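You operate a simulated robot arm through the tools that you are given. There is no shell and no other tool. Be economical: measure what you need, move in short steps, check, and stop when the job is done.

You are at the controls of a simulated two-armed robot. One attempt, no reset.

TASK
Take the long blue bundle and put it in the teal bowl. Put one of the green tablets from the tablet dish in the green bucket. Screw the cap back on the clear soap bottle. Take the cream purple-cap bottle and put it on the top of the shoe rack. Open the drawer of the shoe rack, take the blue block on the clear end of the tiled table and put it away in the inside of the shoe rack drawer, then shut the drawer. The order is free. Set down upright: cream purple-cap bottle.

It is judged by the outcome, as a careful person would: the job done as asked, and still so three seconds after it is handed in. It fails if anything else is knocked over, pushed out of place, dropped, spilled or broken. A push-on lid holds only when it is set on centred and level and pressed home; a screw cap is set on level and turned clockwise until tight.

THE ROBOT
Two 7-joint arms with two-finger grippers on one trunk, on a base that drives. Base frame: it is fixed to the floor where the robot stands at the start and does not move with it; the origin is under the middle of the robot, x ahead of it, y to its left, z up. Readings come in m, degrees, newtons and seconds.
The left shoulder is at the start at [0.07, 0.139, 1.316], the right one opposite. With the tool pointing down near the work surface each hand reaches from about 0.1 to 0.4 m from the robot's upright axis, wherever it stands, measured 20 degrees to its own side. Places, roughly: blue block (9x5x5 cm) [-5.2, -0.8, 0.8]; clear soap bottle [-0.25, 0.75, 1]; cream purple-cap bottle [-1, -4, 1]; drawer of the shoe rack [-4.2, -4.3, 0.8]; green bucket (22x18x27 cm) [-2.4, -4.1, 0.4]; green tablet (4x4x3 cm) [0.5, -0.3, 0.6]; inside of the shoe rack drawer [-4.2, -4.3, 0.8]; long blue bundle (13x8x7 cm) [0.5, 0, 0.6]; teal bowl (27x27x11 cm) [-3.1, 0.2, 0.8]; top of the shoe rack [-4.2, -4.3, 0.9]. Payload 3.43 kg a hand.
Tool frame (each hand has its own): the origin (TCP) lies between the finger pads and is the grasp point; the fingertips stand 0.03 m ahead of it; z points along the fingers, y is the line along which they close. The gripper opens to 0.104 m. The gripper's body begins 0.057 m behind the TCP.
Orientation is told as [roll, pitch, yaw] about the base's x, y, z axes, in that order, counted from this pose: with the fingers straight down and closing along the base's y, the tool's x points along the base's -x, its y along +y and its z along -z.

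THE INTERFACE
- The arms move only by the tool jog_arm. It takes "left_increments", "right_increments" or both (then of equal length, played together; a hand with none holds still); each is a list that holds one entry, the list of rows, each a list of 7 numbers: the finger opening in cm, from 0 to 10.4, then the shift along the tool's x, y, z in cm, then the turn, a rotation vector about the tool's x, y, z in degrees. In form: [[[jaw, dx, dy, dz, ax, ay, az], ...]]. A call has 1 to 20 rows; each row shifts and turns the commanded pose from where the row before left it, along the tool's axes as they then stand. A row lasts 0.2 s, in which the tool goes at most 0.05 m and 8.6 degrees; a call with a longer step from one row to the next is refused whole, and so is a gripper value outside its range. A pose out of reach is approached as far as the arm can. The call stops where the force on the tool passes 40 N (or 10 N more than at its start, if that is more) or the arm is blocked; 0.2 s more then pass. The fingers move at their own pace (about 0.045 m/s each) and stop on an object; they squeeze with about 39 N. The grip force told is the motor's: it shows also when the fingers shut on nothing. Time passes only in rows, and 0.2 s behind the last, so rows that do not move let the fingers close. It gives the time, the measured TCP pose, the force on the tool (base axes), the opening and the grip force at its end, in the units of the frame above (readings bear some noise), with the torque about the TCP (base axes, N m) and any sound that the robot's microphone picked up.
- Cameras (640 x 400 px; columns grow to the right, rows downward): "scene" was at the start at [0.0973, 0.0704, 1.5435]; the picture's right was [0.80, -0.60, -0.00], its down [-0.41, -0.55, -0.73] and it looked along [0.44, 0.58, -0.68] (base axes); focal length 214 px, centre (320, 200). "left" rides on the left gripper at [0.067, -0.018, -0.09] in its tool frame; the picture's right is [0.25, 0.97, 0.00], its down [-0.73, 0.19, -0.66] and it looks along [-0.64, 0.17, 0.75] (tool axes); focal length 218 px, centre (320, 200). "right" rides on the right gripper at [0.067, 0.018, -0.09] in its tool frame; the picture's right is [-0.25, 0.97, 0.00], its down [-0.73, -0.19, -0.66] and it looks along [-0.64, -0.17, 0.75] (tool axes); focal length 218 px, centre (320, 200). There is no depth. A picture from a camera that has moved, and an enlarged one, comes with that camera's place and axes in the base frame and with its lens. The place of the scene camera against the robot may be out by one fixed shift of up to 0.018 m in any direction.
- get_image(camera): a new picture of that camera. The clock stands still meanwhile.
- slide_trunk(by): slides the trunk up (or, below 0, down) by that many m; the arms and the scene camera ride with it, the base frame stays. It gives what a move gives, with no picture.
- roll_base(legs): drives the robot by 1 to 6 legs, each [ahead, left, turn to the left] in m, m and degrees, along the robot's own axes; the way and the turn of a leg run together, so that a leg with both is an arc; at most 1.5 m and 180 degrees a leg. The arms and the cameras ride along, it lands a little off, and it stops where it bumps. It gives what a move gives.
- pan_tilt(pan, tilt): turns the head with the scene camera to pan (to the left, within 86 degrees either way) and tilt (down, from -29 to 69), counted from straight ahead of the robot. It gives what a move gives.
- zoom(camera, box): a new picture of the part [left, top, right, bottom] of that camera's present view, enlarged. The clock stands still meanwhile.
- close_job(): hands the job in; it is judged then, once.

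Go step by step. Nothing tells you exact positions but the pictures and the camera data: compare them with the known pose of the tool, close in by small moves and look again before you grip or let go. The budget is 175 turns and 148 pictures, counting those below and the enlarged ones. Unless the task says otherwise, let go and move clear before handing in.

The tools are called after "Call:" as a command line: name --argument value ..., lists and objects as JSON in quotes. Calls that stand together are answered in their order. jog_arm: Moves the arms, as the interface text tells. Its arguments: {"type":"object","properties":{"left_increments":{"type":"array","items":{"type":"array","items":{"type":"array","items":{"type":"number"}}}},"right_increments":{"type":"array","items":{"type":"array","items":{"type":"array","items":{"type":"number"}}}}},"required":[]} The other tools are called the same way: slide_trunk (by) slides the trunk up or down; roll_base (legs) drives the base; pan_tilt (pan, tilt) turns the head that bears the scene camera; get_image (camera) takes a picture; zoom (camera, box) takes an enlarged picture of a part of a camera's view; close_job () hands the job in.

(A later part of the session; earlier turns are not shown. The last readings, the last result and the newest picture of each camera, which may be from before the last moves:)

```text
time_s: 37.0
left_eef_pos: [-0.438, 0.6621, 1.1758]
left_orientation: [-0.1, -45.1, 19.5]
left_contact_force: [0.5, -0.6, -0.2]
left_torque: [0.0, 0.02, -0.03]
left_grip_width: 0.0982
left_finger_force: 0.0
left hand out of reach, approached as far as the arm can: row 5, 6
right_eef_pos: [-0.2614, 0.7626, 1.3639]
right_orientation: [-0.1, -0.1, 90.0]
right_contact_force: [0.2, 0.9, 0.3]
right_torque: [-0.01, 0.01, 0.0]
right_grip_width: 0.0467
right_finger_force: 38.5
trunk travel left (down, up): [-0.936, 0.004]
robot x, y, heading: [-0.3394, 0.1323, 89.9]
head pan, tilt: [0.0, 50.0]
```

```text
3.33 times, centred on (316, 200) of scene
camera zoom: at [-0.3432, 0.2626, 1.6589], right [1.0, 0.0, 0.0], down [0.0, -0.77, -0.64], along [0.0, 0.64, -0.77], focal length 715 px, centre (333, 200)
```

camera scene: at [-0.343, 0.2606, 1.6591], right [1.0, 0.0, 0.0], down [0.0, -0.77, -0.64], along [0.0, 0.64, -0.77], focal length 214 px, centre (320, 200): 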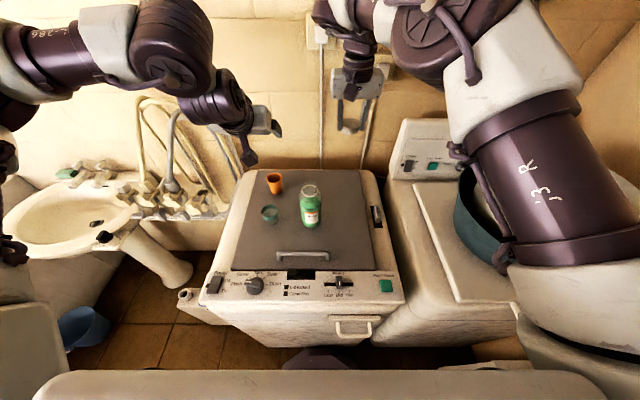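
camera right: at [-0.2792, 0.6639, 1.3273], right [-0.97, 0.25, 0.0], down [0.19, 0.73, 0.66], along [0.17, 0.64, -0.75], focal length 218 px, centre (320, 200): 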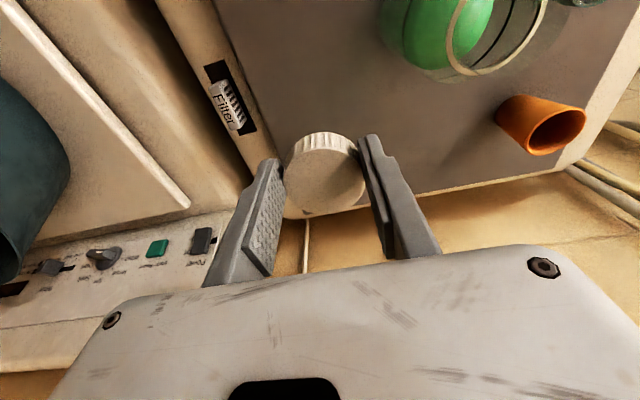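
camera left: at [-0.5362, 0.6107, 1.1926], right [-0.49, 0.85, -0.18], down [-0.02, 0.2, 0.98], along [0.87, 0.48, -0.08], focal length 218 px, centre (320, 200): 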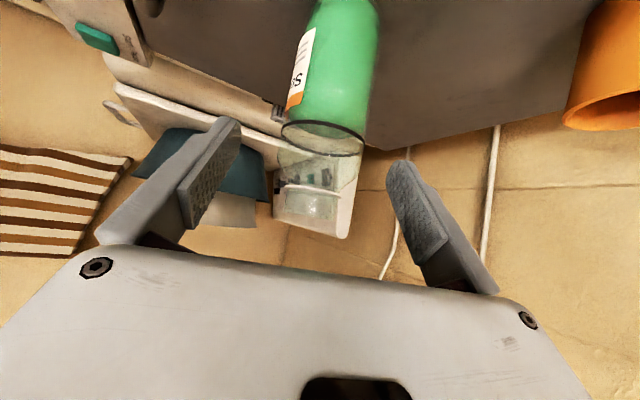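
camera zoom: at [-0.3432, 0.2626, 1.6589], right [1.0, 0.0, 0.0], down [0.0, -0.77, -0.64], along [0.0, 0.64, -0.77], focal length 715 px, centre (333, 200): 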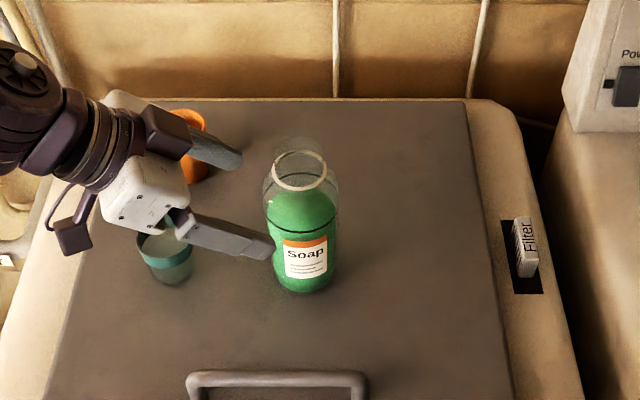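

Not contact but some joint limit. I back the left hand off, return the trunk to its first height, and try the approach again from there.

Call:
jog_arm --left_increments '[[[9.8, 0, 0, -4, 0, 0, 0], [9.8, 0, 0, -4, 0, 0, 0], [9.8, 0, 0, -4, 0, 0, 0], [9.8, 0, 0, -4, 0, 0, 0]]]'

Call:
slide_trunk --by -0.125

Call:
get_image --camera "scene"

```text
time_s: 38.0
left_eef_pos: [-0.545, 0.6233, 1.291]
left_orientation: [0.0, -45.0, 19.5]
left_contact_force: [-0.5, -0.8, 0.8]
left_torque: [0.01, 0.01, 0.0]
left_grip_width: 0.0981
left_finger_force: 0.0
right_eef_pos: [-0.2601, 0.76, 1.3648]
right_orientation: [0.0, -0.3, 90.0]
right_contact_force: [0.2, -0.8, -0.6]
right_torque: [0.03, 0.0, -0.01]
right_grip_width: 0.0466
right_finger_force: 39.2
trunk travel left (down, up): [-0.936, 0.004]
robot x, y, heading: [-0.3379, 0.133, 90.2]
head pan, tilt: [0.0, 50.0]
```

```text
time_s: 39.6
left_eef_pos: [-0.5446, 0.6252, 1.1651]
left_orientation: [-0.1, -45.0, 19.5]
left_contact_force: [0.4, 0.4, -0.8]
left_torque: [0.08, 0.02, 0.02]
left_grip_width: 0.0981
left_finger_force: 0.1
right_eef_pos: [-0.2598, 0.7621, 1.2384]
right_orientation: [0.1, -0.1, 90.0]
right_contact_force: [-0.1, 0.6, 0.0]
right_torque: [0.02, -0.01, 0.02]
right_grip_width: 0.0469
right_finger_force: 39.5
trunk travel left (down, up): [-0.811, 0.129]
robot x, y, heading: [-0.3372, 0.1307, 90.0]
head pan, tilt: [0.0, 50.0]
```

```text
113 pictures are left
camera scene: at [-0.3421, 0.2626, 1.534], right [1.0, 0.0, 0.0], down [0.0, -0.77, -0.64], along [0.0, 0.64, -0.77], focal length 214 px, centre (320, 200)
```

scene: 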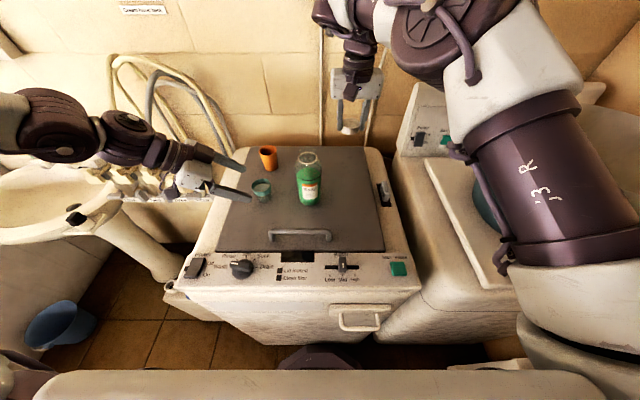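

Call:
jog_arm --left_increments '[[[9.8, -2.7, 0.2, 2.7, 0, 0, 0], [9.8, -2.7, 0.2, 2.7, 0, 0, 0], [9.8, -2.7, 0.2, 2.7, 0, 0, 0], [9.8, 0, 0, 0, 0, 0, 0]]]'

```text
time_s: 40.6
left_eef_pos: [-0.4391, 0.6684, 1.1643]
left_orientation: [-0.1, -45.2, 19.7]
left_contact_force: [0.2, 0.0, 0.3]
left_torque: [0.02, -0.02, 0.04]
left_grip_width: 0.0982
left_finger_force: 0.1
right_eef_pos: [-0.2607, 0.7623, 1.2383]
right_orientation: [0.0, -0.1, 90.0]
right_contact_force: [-0.7, 0.3, 0.6]
right_torque: [0.02, -0.04, -0.02]
right_grip_width: 0.0466
right_finger_force: 38.9
trunk travel left (down, up): [-0.811, 0.129]
robot x, y, heading: [-0.339, 0.1293, 90.0]
head pan, tilt: [0.0, 50.0]
```

That works at this trunk height. Partway in, then check.

Call:
jog_arm --left_increments '[[[9.8, -0.9, 0.24, 2, 0, 0, 0], [9.8, 0, 0, 2, 0, 0, 0], [9.8, 0, 0, 0, 0, 0, 0]]]'

Call:
get_image --camera "left"

Call:
zoom --camera "scene" --box '[224, 125, 416, 245]'

```text
time_s: 41.4
left_eef_pos: [-0.4065, 0.6806, 1.1439]
left_orientation: [-0.1, -45.0, 19.5]
left_contact_force: [0.5, -0.5, -0.1]
left_torque: [-0.06, 0.01, 0.03]
left_grip_width: 0.098
left_finger_force: 0.1
right_eef_pos: [-0.2607, 0.7625, 1.2371]
right_orientation: [0.0, -0.2, 89.9]
right_contact_force: [0.3, 0.1, -0.3]
right_torque: [0.0, 0.01, 0.01]
right_grip_width: 0.0468
right_finger_force: 38.7
trunk travel left (down, up): [-0.811, 0.129]
robot x, y, heading: [-0.3372, 0.1356, 89.8]
head pan, tilt: [0.0, 50.0]
```

```text
112 pictures are left
camera left: at [-0.5061, 0.6293, 1.159], right [-0.49, 0.85, -0.18], down [-0.02, 0.2, 0.98], along [0.87, 0.48, -0.08], focal length 218 px, centre (320, 200)
```

left: 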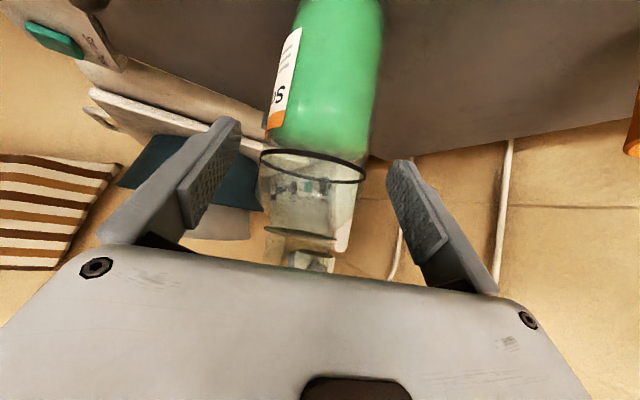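

```text
3.33 times, centred on (320, 185) of scene
camera zoom: at [-0.3434, 0.2619, 1.534], right [1.0, 0.0, 0.0], down [0.0, -0.77, -0.64], along [0.0, 0.64, -0.77], focal length 715 px, centre (320, 250)
```

zoom: 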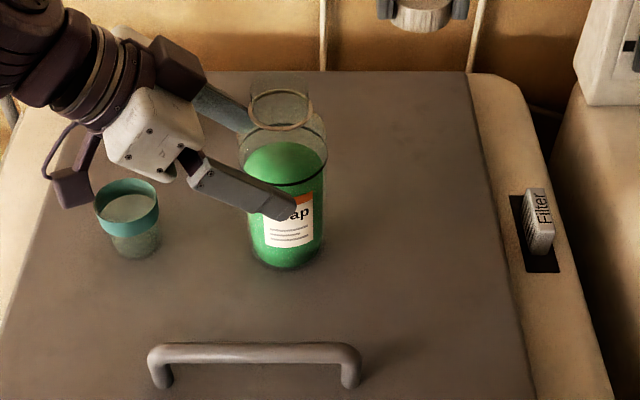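

Aligned on the bottle (axis ≈ (-0.372, 0.695)). I move the last 3.8 cm and close gently around the body.

Call:
jog_arm --left_increments '[[[9.8, 0, 0.1, 1.3, 0, 0, 0], [9.8, 0, 0, 1.3, 0, 0, 0], [9.8, 0, 0, 1.2, 0, 0, 0], [9.8, 0, 0, 0, 0, 0, 0], [8.4, 0, 0, 0, 0, 0, 0], [8.0, 0, 0, 0, 0, 0, 0]]]'

Call:
get_image --camera "left"

Call:
zoom --camera "scene" --box '[224, 125, 416, 245]'

```text
time_s: 42.8
left_eef_pos: [-0.387, 0.6879, 1.1197]
left_orientation: [-0.1, -44.9, 19.5]
left_contact_force: [0.3, -0.7, -0.2]
left_torque: [0.0, -0.01, 0.02]
left_grip_width: 0.0799
left_finger_force: 0.1
left hand out of reach, approached as far as the arm can: row 3
right_eef_pos: [-0.2598, 0.7634, 1.2389]
right_orientation: [0.1, -0.1, 90.0]
right_contact_force: [0.6, 0.5, 0.4]
right_torque: [0.0, 0.0, -0.02]
right_grip_width: 0.0466
right_finger_force: 39.2
trunk travel left (down, up): [-0.811, 0.129]
robot x, y, heading: [-0.3382, 0.1291, 90.0]
head pan, tilt: [0.0, 50.0]
```

```text
110 pictures are left
camera left: at [-0.4859, 0.6363, 1.1359], right [-0.49, 0.85, -0.18], down [-0.02, 0.2, 0.98], along [0.87, 0.48, -0.08], focal length 218 px, centre (320, 200)
```

left: 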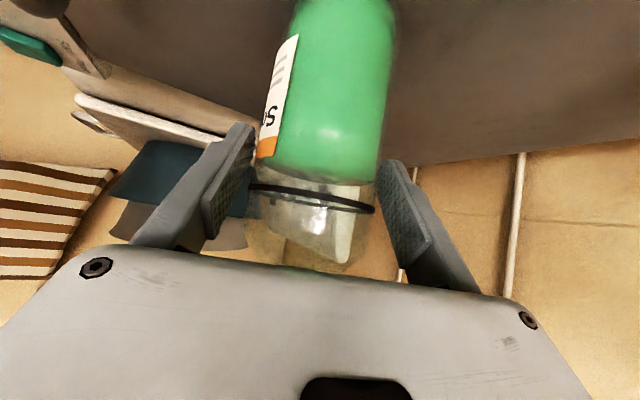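

```text
3.33 times, centred on (320, 185) of scene
camera zoom: at [-0.3421, 0.2626, 1.5339], right [1.0, 0.0, 0.0], down [0.0, -0.77, -0.64], along [0.0, 0.64, -0.77], focal length 715 px, centre (320, 250)
```

zoom: 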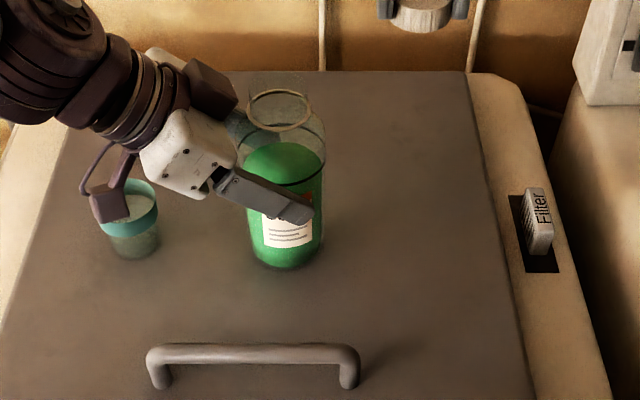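

The body sits centred between the fingers. I close the grip on it.

Call:
jog_arm --left_increments '[[[7.4, 0, 0, 0, 0, 0, 0], [7.0, 0, 0, 0, 0, 0, 0], [6.0, 0, 0, 0, 0, 0, 0], [6.0, 0, 0, 0, 0, 0, 0]]]'

Call:
get_image --camera "left"

Call:
zoom --camera "scene" --box '[224, 125, 416, 245]'

Call:
get_image --camera "right"

```text
time_s: 43.8
left_eef_pos: [-0.3871, 0.6883, 1.1209]
left_orientation: [-0.1, -45.1, 19.4]
left_contact_force: [-0.1, 0.3, 0.1]
left_torque: [-0.03, 0.0, 0.01]
left_grip_width: 0.0688
left_finger_force: 38.8
right_eef_pos: [-0.2596, 0.7617, 1.2383]
right_orientation: [0.1, -0.2, 90.1]
right_contact_force: [-0.4, -0.5, 0.3]
right_torque: [-0.02, -0.03, -0.01]
right_grip_width: 0.0466
right_finger_force: 39.6
trunk travel left (down, up): [-0.811, 0.129]
robot x, y, heading: [-0.3403, 0.1316, 90.1]
head pan, tilt: [0.0, 50.0]
```

```text
108 pictures are left
camera left: at [-0.4858, 0.6363, 1.1359], right [-0.49, 0.85, -0.18], down [-0.02, 0.2, 0.98], along [0.87, 0.48, -0.08], focal length 218 px, centre (320, 200)
```

left: 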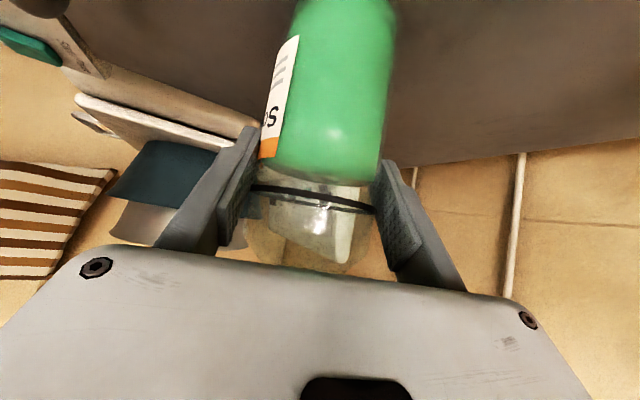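

```text
3.33 times, centred on (320, 185) of scene
camera zoom: at [-0.342, 0.2627, 1.5339], right [1.0, 0.0, 0.0], down [0.0, -0.77, -0.64], along [0.0, 0.64, -0.77], focal length 715 px, centre (320, 250)
```

zoom: 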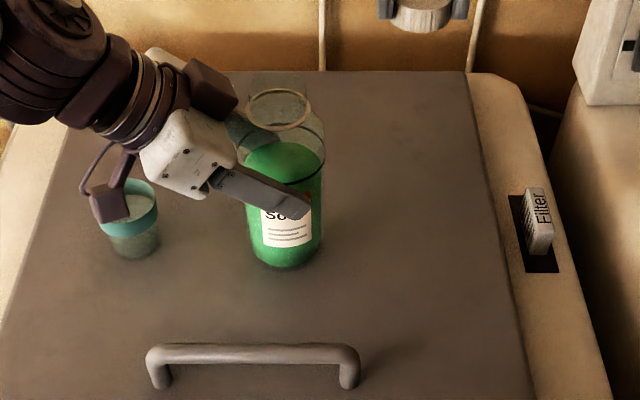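

```text
106 pictures are left
camera right: at [-0.2773, 0.6967, 1.327], right [-0.97, 0.25, 0.0], down [0.19, 0.73, 0.66], along [0.17, 0.64, -0.75], focal length 218 px, centre (320, 200)
```

right: 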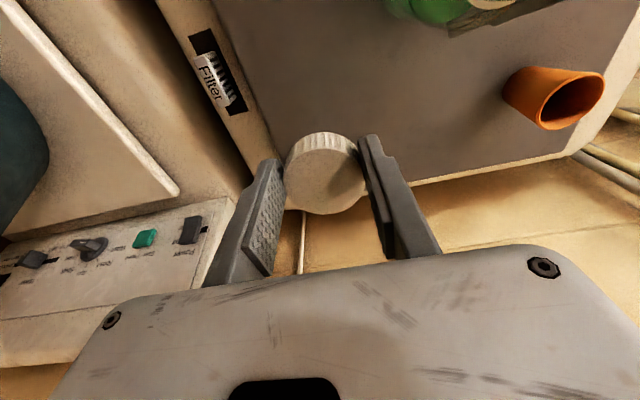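

Bottle held firmly (6.9 cm). Now the right hand brings the cap above the neck.

Call:
jog_arm --right_increments '[[[3, 0.5, 0, -2, 0, 0, 0], [3, 1.6, 2.8, 0, 0, 0, 0], [3, 1.6, 2.8, 0, 0, 0, 0], [3, 1.6, 2.8, 0, 0, 0, 0], [3, 1.6, 2.7, 0, 0, 0, 0], [3, 0, 0, 0, 0, 0, 0]]]'

Call:
get_image --camera "right"

Call:
zoom --camera "scene" --box '[240, 100, 368, 180]'

Call:
get_image --camera "left"

```text
time_s: 45.2
left_eef_pos: [-0.388, 0.6885, 1.1194]
left_orientation: [-0.1, -45.0, 19.6]
left_contact_force: [-1.6, 0.3, -0.1]
left_torque: [0.06, 0.14, 0.02]
left_grip_width: 0.0687
left_finger_force: 39.4
right_eef_pos: [-0.3702, 0.6939, 1.2591]
right_orientation: [0.1, 0.0, 90.0]
right_contact_force: [-0.2, 0.4, 0.3]
right_torque: [-0.03, 0.01, -0.02]
right_grip_width: 0.0465
right_finger_force: 38.9
trunk travel left (down, up): [-0.811, 0.129]
robot x, y, heading: [-0.3418, 0.1282, 90.0]
head pan, tilt: [0.0, 50.0]
```

```text
105 pictures are left
camera right: at [-0.3887, 0.6283, 1.3473], right [-0.97, 0.25, 0.0], down [0.19, 0.73, 0.66], along [0.17, 0.64, -0.75], focal length 218 px, centre (320, 200)
```

right: 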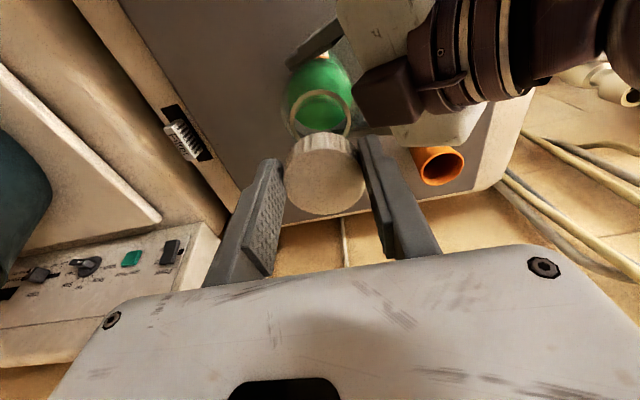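

```text
5.00 times, centred on (304, 140) of scene
camera zoom: at [-0.342, 0.2629, 1.5339], right [1.0, 0.0, 0.0], down [0.0, -0.77, -0.64], along [0.0, 0.64, -0.77], focal length 1072 px, centre (400, 500)
```

zoom: 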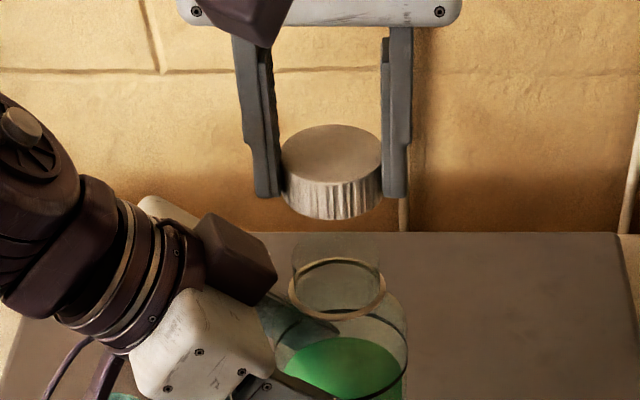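

```text
103 pictures are left
camera left: at [-0.4859, 0.6365, 1.1359], right [-0.49, 0.85, -0.18], down [-0.02, 0.2, 0.98], along [0.87, 0.48, -0.08], focal length 218 px, centre (320, 200)
```

left: 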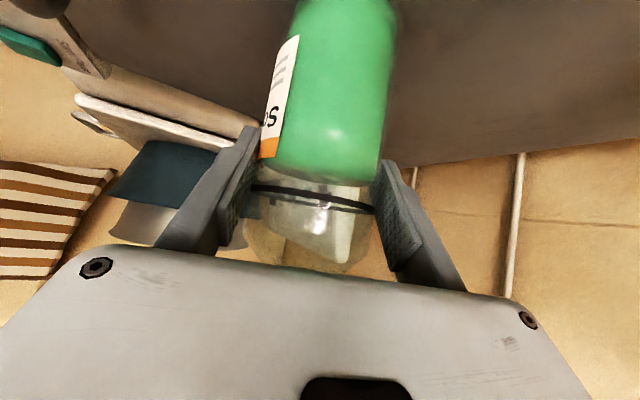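

The cap is hovering about 1–2 cm above the neck. I zoom to refine the alignment.

Call:
zoom --camera "scene" --box '[284, 115, 332, 175]'

Call:
zoom --camera "right" --box '[270, 70, 370, 220]'

```text
6.67 times, centred on (308, 145) of scene
camera zoom: at [-0.342, 0.2629, 1.5339], right [1.0, 0.0, 0.0], down [0.0, -0.77, -0.64], along [0.0, 0.64, -0.77], focal length 1430 px, centre (400, 567)
```

zoom: 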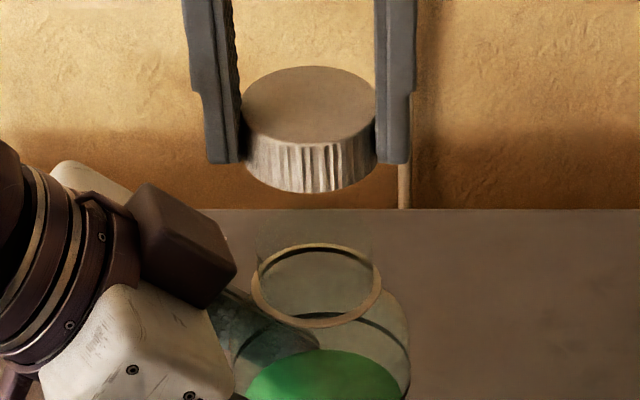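

```text
2.67 times, centred on (320, 145) of right
camera zoom: at [-0.3887, 0.6283, 1.3473], right [-0.97, 0.25, 0.0], down [0.19, 0.73, 0.66], along [0.17, 0.64, -0.75], focal length 582 px, centre (320, 347)
```

zoom: 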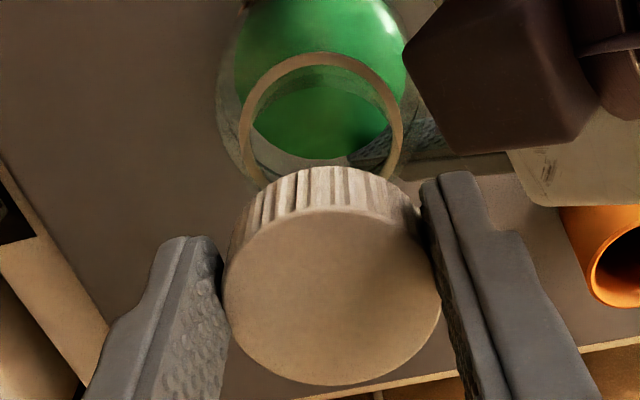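

x is aligned; the cap should shift about 4 mm toward the robot. I do that and lower 1.2 cm.

Call:
jog_arm --right_increments '[[[3, 0.4, 0, 0, 0, 0, 0], [3, 0, 0, 0.6, 0, 0, 0], [3, 0, 0, 0.6, 0, 0, 0], [3, 0, 0, 0, 0, 0, 0]]]'

Call:
zoom --camera "scene" --box '[284, 115, 332, 175]'

Call:
zoom --camera "right" --box '[270, 70, 370, 220]'

```text
time_s: 46.2
left_eef_pos: [-0.3864, 0.6889, 1.1202]
left_orientation: [0.0, -45.1, 19.5]
left_contact_force: [-0.9, -0.5, 0.3]
left_torque: [0.01, 0.04, -0.01]
left_grip_width: 0.0686
left_finger_force: 39.1
right_eef_pos: [-0.3719, 0.6898, 1.2457]
right_orientation: [0.1, -0.1, 89.9]
right_contact_force: [-0.1, -1.0, 0.3]
right_torque: [0.04, 0.0, 0.01]
right_grip_width: 0.0467
right_finger_force: 38.8
trunk travel left (down, up): [-0.811, 0.129]
robot x, y, heading: [-0.3405, 0.1296, 90.2]
head pan, tilt: [0.0, 50.0]
```

```text
6.67 times, centred on (308, 145) of scene
camera zoom: at [-0.3422, 0.2628, 1.5339], right [1.0, 0.0, 0.0], down [0.0, -0.77, -0.64], along [0.0, 0.64, -0.77], focal length 1430 px, centre (400, 567)
```

zoom: 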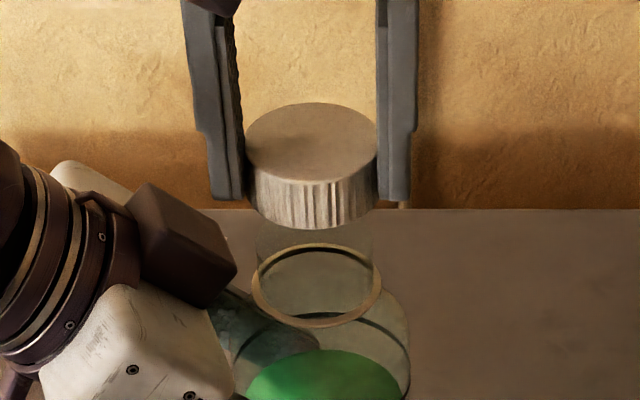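

```text
2.67 times, centred on (320, 145) of right
camera zoom: at [-0.3884, 0.624, 1.3351], right [-0.97, 0.25, 0.0], down [0.19, 0.73, 0.66], along [0.17, 0.64, -0.75], focal length 582 px, centre (320, 347)
```

zoom: 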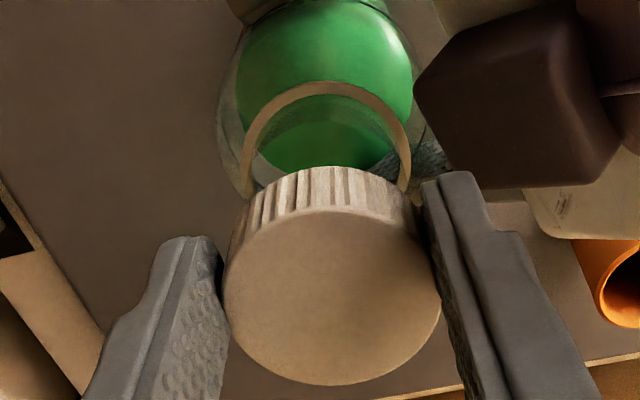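

Re-measuring, the cap height is 2 cm, its centre about 3 mm too far from the robot; the collar is at (-0.372, 0.696, 1.171). I shift 3 mm and lower to just above the neck.

Call:
jog_arm --right_increments '[[[3, 0.3, 0, 0, 0, 0, 0], [3, 0, 0, 0.7, 0, 0, 0], [3, 0, 0, 0.7, 0, 0, 0], [3, 0, 0, 0.3, 0, 0, 0], [3, 0, 0, 0, 0, 0, 0]]]'

Call:
zoom --camera "scene" --box '[284, 115, 332, 175]'

Call:
zoom --camera "right" --box '[270, 70, 370, 220]'

```text
time_s: 47.4
left_eef_pos: [-0.3867, 0.6874, 1.1203]
left_orientation: [0.1, -45.0, 19.7]
left_contact_force: [-3.2, 1.8, -6.1]
left_torque: [1.07, -1.14, 0.01]
left_grip_width: 0.0685
left_finger_force: 38.7
right_eef_pos: [-0.3696, 0.6872, 1.2309]
right_orientation: [0.1, -0.3, 90.0]
right_contact_force: [6.0, 2.8, 18.8]
right_torque: [-0.12, 0.47, 0.0]
right_grip_width: 0.0466
right_finger_force: 39.1
trunk travel left (down, up): [-0.811, 0.129]
robot x, y, heading: [-0.3378, 0.131, 89.9]
head pan, tilt: [0.0, 50.0]
```

```text
6.67 times, centred on (308, 145) of scene
camera zoom: at [-0.3416, 0.2623, 1.5341], right [1.0, 0.0, 0.0], down [0.0, -0.77, -0.64], along [0.0, 0.64, -0.77], focal length 1430 px, centre (400, 567)
```

zoom: 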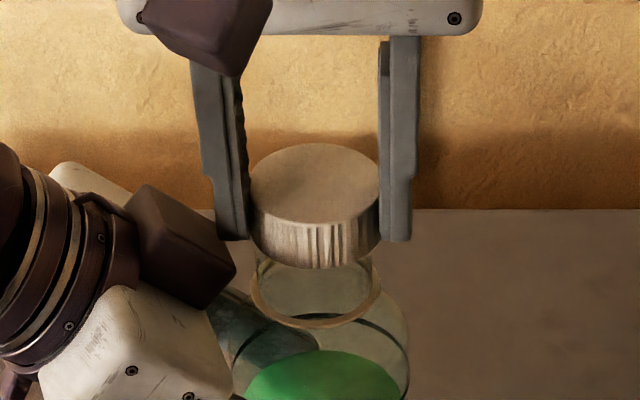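

```text
2.67 times, centred on (320, 145) of right
camera zoom: at [-0.3872, 0.6211, 1.3194], right [-0.97, 0.25, 0.0], down [0.19, 0.73, 0.66], along [0.17, 0.64, -0.75], focal length 582 px, centre (320, 347)
```

zoom: 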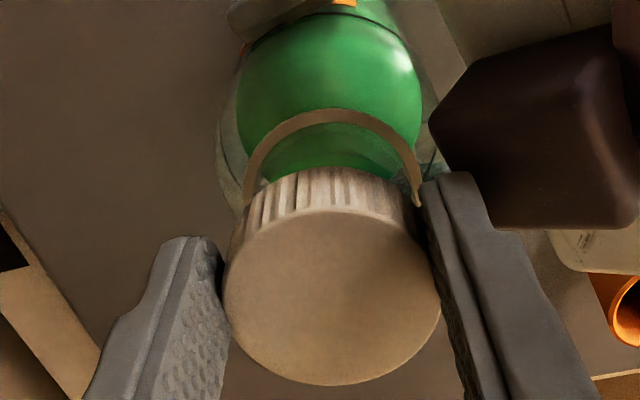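

The cap touched the neck (19 N) with the load on its left side, so it is slightly right. I lift, shift 1.5 mm left and re-seat lightly.

Call:
jog_arm --right_increments '[[[3, 0, 0, -0.4, 0, 0, 0], [3, 0.05, 0.2, 0, 0, 0, 0], [3, 0, 0, 0, 0, 0, 0], [3, 0, 0, 0.35, 0, 0, 0], [3, 0, 0, 0, 0, 0, 0]]]'

```text
time_s: 48.6
left_eef_pos: [-0.3872, 0.6888, 1.1196]
left_orientation: [0.1, -45.0, 19.6]
left_contact_force: [-15.5, -0.5, -10.0]
left_torque: [1.28, -2.5, -0.08]
left_grip_width: 0.0685
left_finger_force: 39.0
right_eef_pos: [-0.3737, 0.6852, 1.2317]
right_orientation: [0.1, -0.3, 89.9]
right_contact_force: [17.6, 3.2, 29.2]
right_torque: [-0.18, 0.47, 0.04]
right_grip_width: 0.0464
right_finger_force: 39.3
trunk travel left (down, up): [-0.811, 0.129]
robot x, y, heading: [-0.3404, 0.1307, 89.8]
head pan, tilt: [0.0, 50.0]
```

The lateral force says the cap already encloses the neck and wants to go right. I shift back 3 mm right and ease off.

Call:
jog_arm --right_increments '[[[3, -0.05, -0.15, -0.1, 0, 0, 0], [3, 0, -0.15, -0.1, 0, 0, 0], [3, 0, 0, 0, 0, 0, 0]]]'

Call:
zoom --camera "scene" --box '[284, 115, 332, 175]'

```text
time_s: 49.4
left_eef_pos: [-0.3882, 0.6879, 1.1201]
left_orientation: [0.0, -45.0, 19.5]
left_contact_force: [-8.0, -0.5, -11.0]
left_torque: [0.89, -0.62, 0.04]
left_grip_width: 0.0683
left_finger_force: 39.1
right_eef_pos: [-0.3708, 0.6864, 1.2313]
right_orientation: [0.1, -0.2, 90.2]
right_contact_force: [5.2, 3.0, 21.9]
right_torque: [-0.14, 0.58, -0.03]
right_grip_width: 0.0465
right_finger_force: 39.1
trunk travel left (down, up): [-0.811, 0.129]
robot x, y, heading: [-0.3381, 0.1323, 90.1]
head pan, tilt: [0.0, 50.0]
```

```text
6.67 times, centred on (308, 145) of scene
camera zoom: at [-0.3428, 0.2622, 1.5339], right [1.0, 0.0, 0.0], down [0.0, -0.77, -0.64], along [0.0, 0.64, -0.77], focal length 1430 px, centre (400, 567)
```

zoom: 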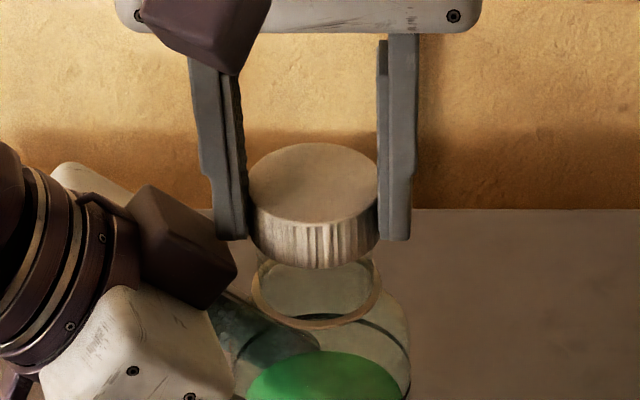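

I lift fully off the neck, shift 2 mm left and 2 mm toward the robot while free, and lower in small steps.

Call:
jog_arm --right_increments '[[[3, 0, 0, -0.8, 0, 0, 0], [3, 0, 0, -0.4, 0, 0, 0], [3, 0.2, 0.2, 0, 0, 0, 0], [3, 0, 0, 0, 0, 0, 0]]]'

Call:
jog_arm --right_increments '[[[3, 0, 0, 0.5, 0, 0, 0], [3, 0, 0, 0.4, 0, 0, 0], [3, 0, 0, 0.2, 0, 0, 0], [3, 0, 0, 0, 0, 0, 0]]]'

```text
time_s: 50.4
left_eef_pos: [-0.3868, 0.6894, 1.1211]
left_orientation: [-0.1, -45.1, 19.4]
left_contact_force: [0.1, 0.5, 0.3]
left_torque: [-0.04, 0.07, 0.02]
left_grip_width: 0.0684
left_finger_force: 39.3
right_eef_pos: [-0.3722, 0.6853, 1.2428]
right_orientation: [0.1, -0.2, 90.0]
right_contact_force: [0.2, 0.8, -0.5]
right_torque: [0.0, -0.03, 0.01]
right_grip_width: 0.0466
right_finger_force: 39.4
trunk travel left (down, up): [-0.811, 0.129]
robot x, y, heading: [-0.3403, 0.1316, 90.0]
head pan, tilt: [0.0, 50.0]
```

```text
time_s: 51.4
left_eef_pos: [-0.3873, 0.6885, 1.1203]
left_orientation: [-0.1, -45.1, 19.6]
left_contact_force: [-3.0, 1.5, -4.3]
left_torque: [0.63, -0.72, -0.03]
left_grip_width: 0.0684
left_finger_force: 39.1
right_eef_pos: [-0.3712, 0.6851, 1.2333]
right_orientation: [0.1, -0.2, 90.0]
right_contact_force: [4.3, 0.9, 12.4]
right_torque: [-0.08, 0.34, 0.01]
right_grip_width: 0.0467
right_finger_force: 38.6
trunk travel left (down, up): [-0.811, 0.129]
robot x, y, heading: [-0.3402, 0.1313, 90.0]
head pan, tilt: [0.0, 50.0]
```

The side load (contact 3–4 cm to the left) points to the right finger touching the left hand's wrist box, not the cap on the neck. I lift and turn the right hand clockwise about 60° so its fingers clear that box.

Call:
jog_arm --right_increments '[[[3, 0, 0, -1.5, 0, 0, 0], [3, 0, 0, -1.5, 0, 0, 0], [3, -0.01, 0.13, 0, 0, 0, 8.5], [3, -0.01, 0.13, 0, 0, 0, 8.5], [3, -0.01, 0.13, 0, 0, 0, 8.5], [3, -0.01, 0.13, 0, 0, 0, 8.5], [3, -0.01, 0.13, 0, 0, 0, 8.5], [3, -0.01, 0.13, 0, 0, 0, 8.5], [3, -0.01, 0.13, 0, 0, 0, 8.5], [3, 0, 0, 0, 0, 0, 0]]]'

Call:
zoom --camera "scene" --box '[264, 95, 344, 175]'

Call:
get_image --camera "right"

```text
time_s: 53.6
left_eef_pos: [-0.388, 0.6885, 1.1203]
left_orientation: [-0.1, -45.0, 19.6]
left_contact_force: [-1.0, 0.1, 0.3]
left_torque: [0.05, 0.12, 0.02]
left_grip_width: 0.0684
left_finger_force: 39.1
right_eef_pos: [-0.3589, 0.7147, 1.2856]
right_orientation: [1.1, 0.4, 50.5]
right_contact_force: [0.4, 0.1, -0.5]
right_torque: [0.0, 0.02, -0.02]
right_grip_width: 0.0467
right_finger_force: 38.9
right hand out of reach, approached as far as the arm can: row 6, 7, 8, 9
trunk travel left (down, up): [-0.811, 0.129]
robot x, y, heading: [-0.3429, 0.1294, 90.1]
head pan, tilt: [0.0, 50.0]
```

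```text
5.00 times, centred on (304, 135) of scene
camera zoom: at [-0.342, 0.263, 1.5339], right [1.0, 0.0, 0.0], down [0.0, -0.77, -0.64], along [0.0, 0.64, -0.77], focal length 1072 px, centre (400, 525)
```

zoom: 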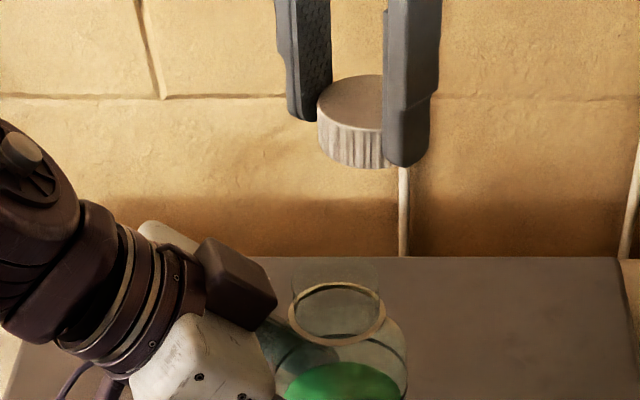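

```text
94 pictures are left
camera right: at [-0.4134, 0.6754, 1.3765], right [-0.59, 0.81, 0.02], down [0.62, 0.44, 0.65], along [0.52, 0.39, -0.76], focal length 218 px, centre (320, 200)
```

right: 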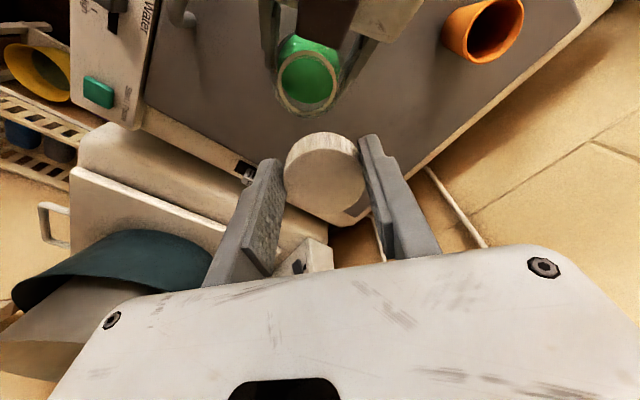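

Clockwise hits a limit at 50°. I test the other way: turning the right hand counter-clockwise to about 175°.

Call:
jog_arm --right_increments '[[[3, 0.5, 0, 0.5, 0, 0, 0], [3, 0.5, 0, 0.5, 0, 0, 0], [3, -0.01, -0.13, 0, 0, 0, -8.4], [3, -0.01, -0.13, 0, 0, 0, -8.4], [3, -0.01, -0.13, 0, 0, 0, -8.4], [3, -0.01, -0.13, 0, 0, 0, -8.4], [3, -0.01, -0.13, 0, 0, 0, -8.4], [3, -0.01, -0.13, 0, 0, 0, -8.4], [3, -0.01, -0.13, 0, 0, 0, -8.4], [3, -0.01, -0.13, 0, 0, 0, -8.4], [3, -0.01, -0.13, 0, 0, 0, -8.4], [3, -0.01, -0.13, 0, 0, 0, -8.4], [3, -0.01, -0.13, 0, 0, 0, -8.4], [3, -0.01, -0.13, 0, 0, 0, -8.4], [3, -0.01, -0.13, 0, 0, 0, -8.4], [3, -0.01, -0.13, 0, 0, 0, -8.4], [3, -0.01, -0.13, 0, 0, 0, -8.4], [3, 0, 0, 0, 0, 0, 0]]]'

```text
time_s: 57.4
left_eef_pos: [-0.3872, 0.6893, 1.1196]
left_orientation: [-0.2, -44.9, 19.6]
left_contact_force: [-0.7, -0.5, -0.3]
left_torque: [0.03, 0.14, 0.05]
left_grip_width: 0.0683
left_finger_force: 39.5
right_eef_pos: [-0.3519, 0.7175, 1.2847]
right_orientation: [-0.4, -0.4, 177.5]
right_contact_force: [0.0, -0.1, -0.8]
right_torque: [0.03, 0.0, -0.01]
right_grip_width: 0.0465
right_finger_force: 39.5
right hand out of reach, approached as far as the arm can: row 1, 2
trunk travel left (down, up): [-0.811, 0.129]
robot x, y, heading: [-0.3371, 0.131, 90.0]
head pan, tilt: [0.0, 50.0]
```

That side is free. I bring the cap back over the neck with fingers along y, at z 1.235.

Call:
jog_arm --right_increments '[[[3, -1.05, 2.15, 0, 0, 0, 0], [3, 0, 0, 2.5, 0, 0, 0], [3, 0, 0, 2.4, 0, 0, 0], [3, 0, 0, 0, 0, 0, 0]]]'

Call:
zoom --camera "scene" --box '[284, 115, 332, 175]'

Call:
zoom --camera "right" --box '[270, 70, 370, 220]'

```text
time_s: 58.4
left_eef_pos: [-0.3874, 0.6885, 1.1199]
left_orientation: [-0.2, -44.9, 19.5]
left_contact_force: [0.6, -0.5, 1.3]
left_torque: [0.02, 0.07, 0.01]
left_grip_width: 0.0682
left_finger_force: 38.6
right_eef_pos: [-0.3642, 0.6959, 1.2352]
right_orientation: [-0.5, -0.4, 177.5]
right_contact_force: [-0.1, 0.1, 0.6]
right_torque: [-0.01, 0.0, 0.02]
right_grip_width: 0.0465
right_finger_force: 39.5
trunk travel left (down, up): [-0.811, 0.129]
robot x, y, heading: [-0.341, 0.1302, 90.0]
head pan, tilt: [0.0, 50.0]
```

```text
6.67 times, centred on (308, 145) of scene
camera zoom: at [-0.3424, 0.2624, 1.5339], right [1.0, 0.0, 0.0], down [0.0, -0.77, -0.64], along [0.0, 0.64, -0.77], focal length 1430 px, centre (400, 567)
```

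zoom: 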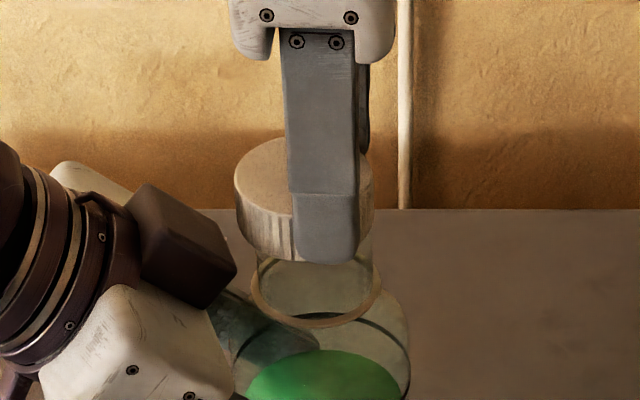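

```text
2.67 times, centred on (320, 145) of right
camera zoom: at [-0.2968, 0.6764, 1.3238], right [-0.3, -0.96, 0.0], down [-0.72, 0.22, 0.66], along [-0.63, 0.2, -0.75], focal length 582 px, centre (320, 347)
```

zoom: 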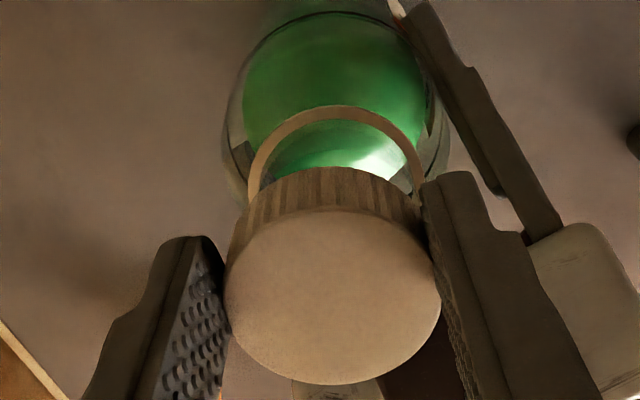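

The scene view shows the cap ~3 mm left and slightly far; I correct (+3 mm x, −2 mm y) and lower until light contact.

Call:
jog_arm --right_increments '[[[3, 0.3, 0.2, 0, 0, 0, 0], [3, 0, 0, 0, 0, 0, 0], [3, 0, 0, 0.5, 0, 0, 0], [3, 0, 0, 0.5, 0, 0, 0], [3, 0, 0, 0.4, 0, 0, 0], [3, 0, 0, 0, 0, 0, 0]]]'

Call:
zoom --camera "scene" --box '[284, 115, 332, 175]'

```text
time_s: 59.8
left_eef_pos: [-0.3872, 0.6894, 1.12]
left_orientation: [-0.1, -45.0, 19.6]
left_contact_force: [0.1, 0.8, -0.8]
left_torque: [-0.1, 0.07, 0.01]
left_grip_width: 0.0685
left_finger_force: 38.5
right_eef_pos: [-0.3618, 0.6944, 1.2221]
right_orientation: [-0.3, -0.4, 177.5]
right_contact_force: [-0.4, -1.5, 0.0]
right_torque: [-0.06, 0.0, 0.02]
right_grip_width: 0.0464
right_finger_force: 38.4
trunk travel left (down, up): [-0.811, 0.129]
robot x, y, heading: [-0.3399, 0.131, 90.1]
head pan, tilt: [0.0, 50.0]
```

```text
6.67 times, centred on (308, 145) of scene
camera zoom: at [-0.3422, 0.263, 1.5339], right [1.0, 0.0, 0.0], down [0.0, -0.77, -0.64], along [0.0, 0.64, -0.77], focal length 1430 px, centre (400, 567)
```

zoom: 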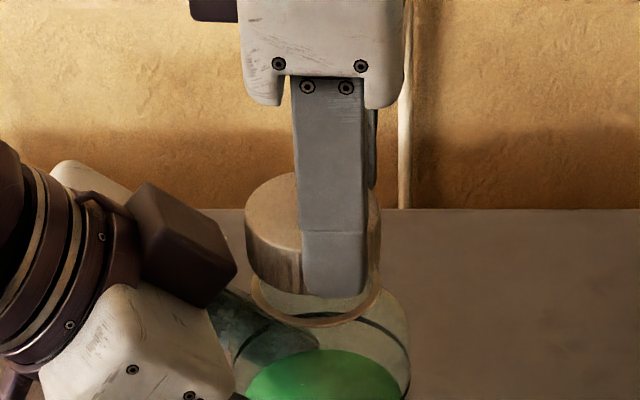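

Confirmed: no contact now below the former stop, and the cap is centred in x. Lower in 3 mm steps.

Call:
jog_arm --right_increments '[[[3, 0, 0, 0.3, 0, 0, 0], [3, 0, 0, 0.3, 0, 0, 0], [3, 0, 0, 0.2, 0, 0, 0], [3, 0, 0, 0, 0, 0, 0]]]'

```text
time_s: 60.8
left_eef_pos: [-0.3877, 0.6893, 1.1199]
left_orientation: [0.1, -45.0, 19.6]
left_contact_force: [0.2, 12.4, -2.6]
left_torque: [-0.28, 0.46, 0.21]
left_grip_width: 0.0683
left_finger_force: 38.7
right_eef_pos: [-0.3612, 0.6955, 1.2134]
right_orientation: [-0.3, -0.6, 177.6]
right_contact_force: [0.0, -11.6, 7.5]
right_torque: [-0.62, -0.4, 0.1]
right_grip_width: 0.0465
right_finger_force: 38.8
trunk travel left (down, up): [-0.811, 0.129]
robot x, y, heading: [-0.3394, 0.1281, 90.1]
head pan, tilt: [0.0, 50.0]
```

The lateral force (−11.6 N in y) shows the cap is ~2 mm too far; it is entering the neck. I ease it 2.5 mm toward the robot.

Call:
jog_arm --right_increments '[[[3, 0, 0.15, -0.1, 0, 0, 0], [3, 0, 0.15, 0, 0, 0, 0], [3, 0, 0, 0, 0, 0, 0]]]'

```text
time_s: 61.6
left_eef_pos: [-0.3871, 0.6878, 1.1211]
left_orientation: [-0.2, -44.9, 19.4]
left_contact_force: [-4.2, -4.4, 0.6]
left_torque: [0.58, -0.28, -0.08]
left_grip_width: 0.0682
left_finger_force: 38.6
right_eef_pos: [-0.3604, 0.6923, 1.2141]
right_orientation: [-0.5, -0.5, 177.3]
right_contact_force: [4.3, 4.8, -1.3]
right_torque: [-0.11, -0.22, -0.03]
right_grip_width: 0.0463
right_finger_force: 39.1
trunk travel left (down, up): [-0.811, 0.129]
robot x, y, heading: [-0.3406, 0.133, 89.9]
head pan, tilt: [0.0, 50.0]
```

Nearly neutral. A tiny correction, slight press down, and a first clockwise stroke of 60° about the cap's centre.

Call:
jog_arm --right_increments '[[[3, 0.08, -0.08, 0.2, 0, 0, 0], [3, 0, 0, 0.15, 0, 0, 0], [3, -0.01, 0.14, 0, 0, 0, 8.5], [3, -0.01, 0.14, 0.02, 0, 0, 8.5], [3, -0.01, 0.14, 0.02, 0, 0, 8.5], [3, -0.01, 0.14, 0.02, 0, 0, 8.5], [3, -0.01, 0.14, 0.02, 0, 0, 8.5], [3, -0.01, 0.14, 0.02, 0, 0, 8.5], [3, -0.01, 0.14, 0.02, 0, 0, 8.5], [3, 0, 0, 0, 0, 0, 0]]]'

Call:
zoom --camera "scene" --box '[284, 115, 332, 175]'

```text
time_s: 63.8
left_eef_pos: [-0.3876, 0.6878, 1.1213]
left_orientation: [-0.1, -45.0, 19.5]
left_contact_force: [1.4, 4.4, -15.5]
left_torque: [0.17, -0.72, 0.07]
left_grip_width: 0.0681
left_finger_force: 38.7
right_eef_pos: [-0.3655, 0.6832, 1.2117]
right_orientation: [0.0, -0.7, 117.8]
right_contact_force: [2.6, -3.8, 36.1]
right_torque: [0.11, 0.46, 0.09]
right_grip_width: 0.0459
right_finger_force: 39.0
trunk travel left (down, up): [-0.811, 0.129]
robot x, y, heading: [-0.3368, 0.1292, 90.3]
head pan, tilt: [0.0, 50.0]
```

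```text
6.67 times, centred on (308, 145) of scene
camera zoom: at [-0.3415, 0.2606, 1.5342], right [1.0, 0.0, 0.0], down [0.0, -0.77, -0.64], along [0.0, 0.64, -0.77], focal length 1430 px, centre (400, 567)
```

zoom: 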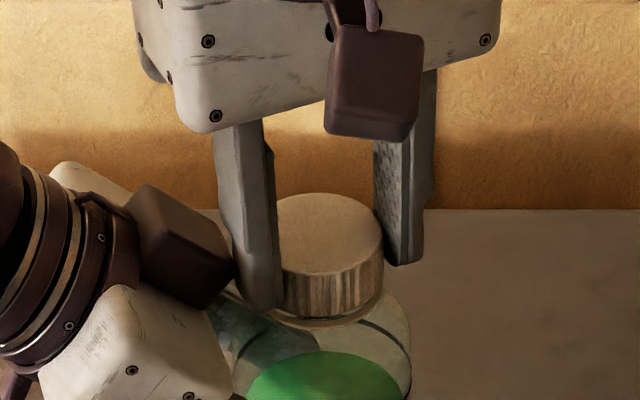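

The cap sits on the neck just above the collar. I release, lift clear, re-centre over the cap and rewind the wrist counter-clockwise for another stroke.

Call:
jog_arm --right_increments '[[[5.4, 0, 0, -0.15, 0, 0, 0], [5.6, 0, 0, -0.1, 0, 0, 0], [5.6, 0, 0, -1.5, 0, 0, 0], [5.6, 0, 0, -1.5, 0, 0, 0], [6, -0.95, 0, 0, 0, 0, 0], [6, 0, 0, 0, 0, 0, -8.4], [6, 0, 0, 0, 0, 0, -8.4], [6, 0, 0, 0, 0, 0, -8.4], [6, 0, 0, 0, 0, 0, -8.4], [6, 0, 0, 0, 0, 0, -8.4], [6, 0, 0, 0, 0, 0, -8.4], [6, 0, 0, 0, 0, 0, -8.4], [6, 0, 0, 0, 0, 0, -8.4], [6, 0, 0, 0, 0, 0, -8.4], [6, 0, 0, 0, 0, 0, -8.4], [6, 0, 0, 0, 0, 0, -8.4], [6, 0, 0, 0, 0, 0, -8.4], [6, 0, 0, 0, 0, 0, 0]]]'

Call:
zoom --camera "scene" --box '[284, 115, 332, 175]'

Call:
zoom --camera "right" --box '[270, 70, 370, 220]'

```text
time_s: 67.6
left_eef_pos: [-0.3875, 0.6879, 1.1217]
left_orientation: [0.0, -45.1, 19.5]
left_contact_force: [1.1, 0.1, 7.3]
left_torque: [0.19, -0.45, 0.03]
left_grip_width: 0.0681
left_finger_force: 38.6
right_eef_pos: [-0.3691, 0.6929, 1.2422]
right_orientation: [-0.7, -0.1, -141.1]
right_contact_force: [0.4, 0.4, 0.1]
right_torque: [-0.01, 0.01, 0.02]
right_grip_width: 0.0601
right_finger_force: 0.1
trunk travel left (down, up): [-0.811, 0.129]
robot x, y, heading: [-0.3409, 0.1337, 90.0]
head pan, tilt: [0.0, 50.0]
```

```text
6.67 times, centred on (308, 145) of scene
camera zoom: at [-0.342, 0.2616, 1.5341], right [1.0, 0.0, 0.0], down [0.0, -0.77, -0.64], along [0.0, 0.64, -0.77], focal length 1430 px, centre (400, 567)
```

zoom: 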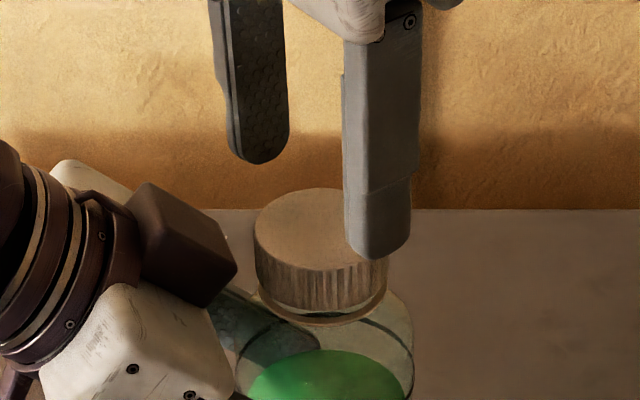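

```text
2.67 times, centred on (320, 145) of right
camera zoom: at [-0.3052, 0.7214, 1.3318], right [0.41, -0.91, -0.01], down [-0.68, -0.31, 0.66], along [-0.6, -0.26, -0.75], focal length 582 px, centre (320, 347)
```

zoom: 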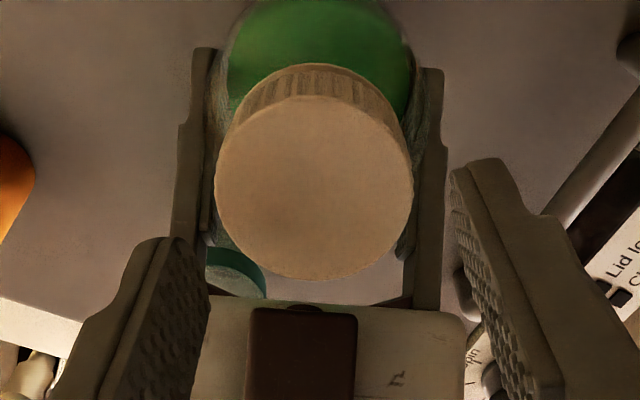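

The cap sits level on the neck. I re-centre 7 mm, descend, grip, and turn 100° clockwise.

Call:
jog_arm --right_increments '[[[6, 0.7, 0.1, 0, 0, 0, 0], [6, 0, 0, 1.5, 0, 0, 0], [6, 0, 0, 1.4, 0, 0, 0], [3, 0, 0, 0, 0, 0, 0], [3, 0, 0, 0, 0, 0, 0], [3, 0, 0, 0, 0, 0, 0]]]'

Call:
jog_arm --right_increments '[[[3, 0, 0, 0.1, 0, 0, 8.4], [3, 0, 0, 0.02, 0, 0, 8.4], [3, 0, 0, 0.02, 0, 0, 8.4], [3, 0, 0, 0.02, 0, 0, 8.4], [3, 0, 0, 0.02, 0, 0, 8.4], [3, 0, 0, 0.02, 0, 0, 8.4], [3, 0, 0, 0.02, 0, 0, 8.4], [3, 0, 0, 0.02, 0, 0, 8.4], [3, 0, 0, 0.02, 0, 0, 8.4], [3, 0, 0, 0.02, 0, 0, 8.4], [3, 0, 0, 0.02, 0, 0, 8.4], [3, 0, 0, 0, 0, 0, 0]]]'

```text
time_s: 69.0
left_eef_pos: [-0.3861, 0.6875, 1.1219]
left_orientation: [-0.1, -45.2, 19.3]
left_contact_force: [4.7, -11.8, 13.4]
left_torque: [0.9, 0.27, -0.22]
left_grip_width: 0.0683
left_finger_force: 39.1
right_eef_pos: [-0.3643, 0.6962, 1.2131]
right_orientation: [-0.6, -0.2, -141.2]
right_contact_force: [-8.0, 12.6, -8.2]
right_torque: [0.42, 0.13, -0.06]
right_grip_width: 0.0471
right_finger_force: 38.9
trunk travel left (down, up): [-0.811, 0.129]
robot x, y, heading: [-0.3383, 0.1317, 89.9]
head pan, tilt: [0.0, 50.0]
```

```text
time_s: 71.6
left_eef_pos: [-0.389, 0.6906, 1.1213]
left_orientation: [0.3, -45.1, 19.6]
left_contact_force: [9.3, 33.8, -4.9]
left_torque: [-0.83, 0.16, 0.61]
left_grip_width: 0.0684
left_finger_force: 38.6
right_eef_pos: [-0.3637, 0.6955, 1.2105]
right_orientation: [0.6, -0.5, 126.3]
right_contact_force: [-8.0, -31.8, 16.1]
right_torque: [-1.51, 0.38, 0.19]
right_grip_width: 0.0469
right_finger_force: 39.5
trunk travel left (down, up): [-0.811, 0.129]
robot x, y, heading: [-0.3399, 0.1295, 90.0]
head pan, tilt: [0.0, 50.0]
```

Side force has built up from an off-centre turn; I relieve it by shifting in the direction it pushes.

Call:
jog_arm --right_increments '[[[3, 0.3, 0.3, 0, 0, 0, 0], [3, 0, 0, 0, 0, 0, 0]]]'

```text
time_s: 72.2
left_eef_pos: [-0.3876, 0.6888, 1.1207]
left_orientation: [-0.1, -45.1, 19.5]
left_contact_force: [1.9, 16.8, 2.2]
left_torque: [0.47, -0.4, 0.39]
left_grip_width: 0.0686
left_finger_force: 39.0
right_eef_pos: [-0.3633, 0.6927, 1.2116]
right_orientation: [0.1, -0.5, 126.4]
right_contact_force: [-4.1, -12.4, 11.3]
right_torque: [-0.77, 0.53, 0.05]
right_grip_width: 0.0469
right_finger_force: 38.9
trunk travel left (down, up): [-0.811, 0.129]
robot x, y, heading: [-0.3405, 0.1307, 90.0]
head pan, tilt: [0.0, 50.0]
```

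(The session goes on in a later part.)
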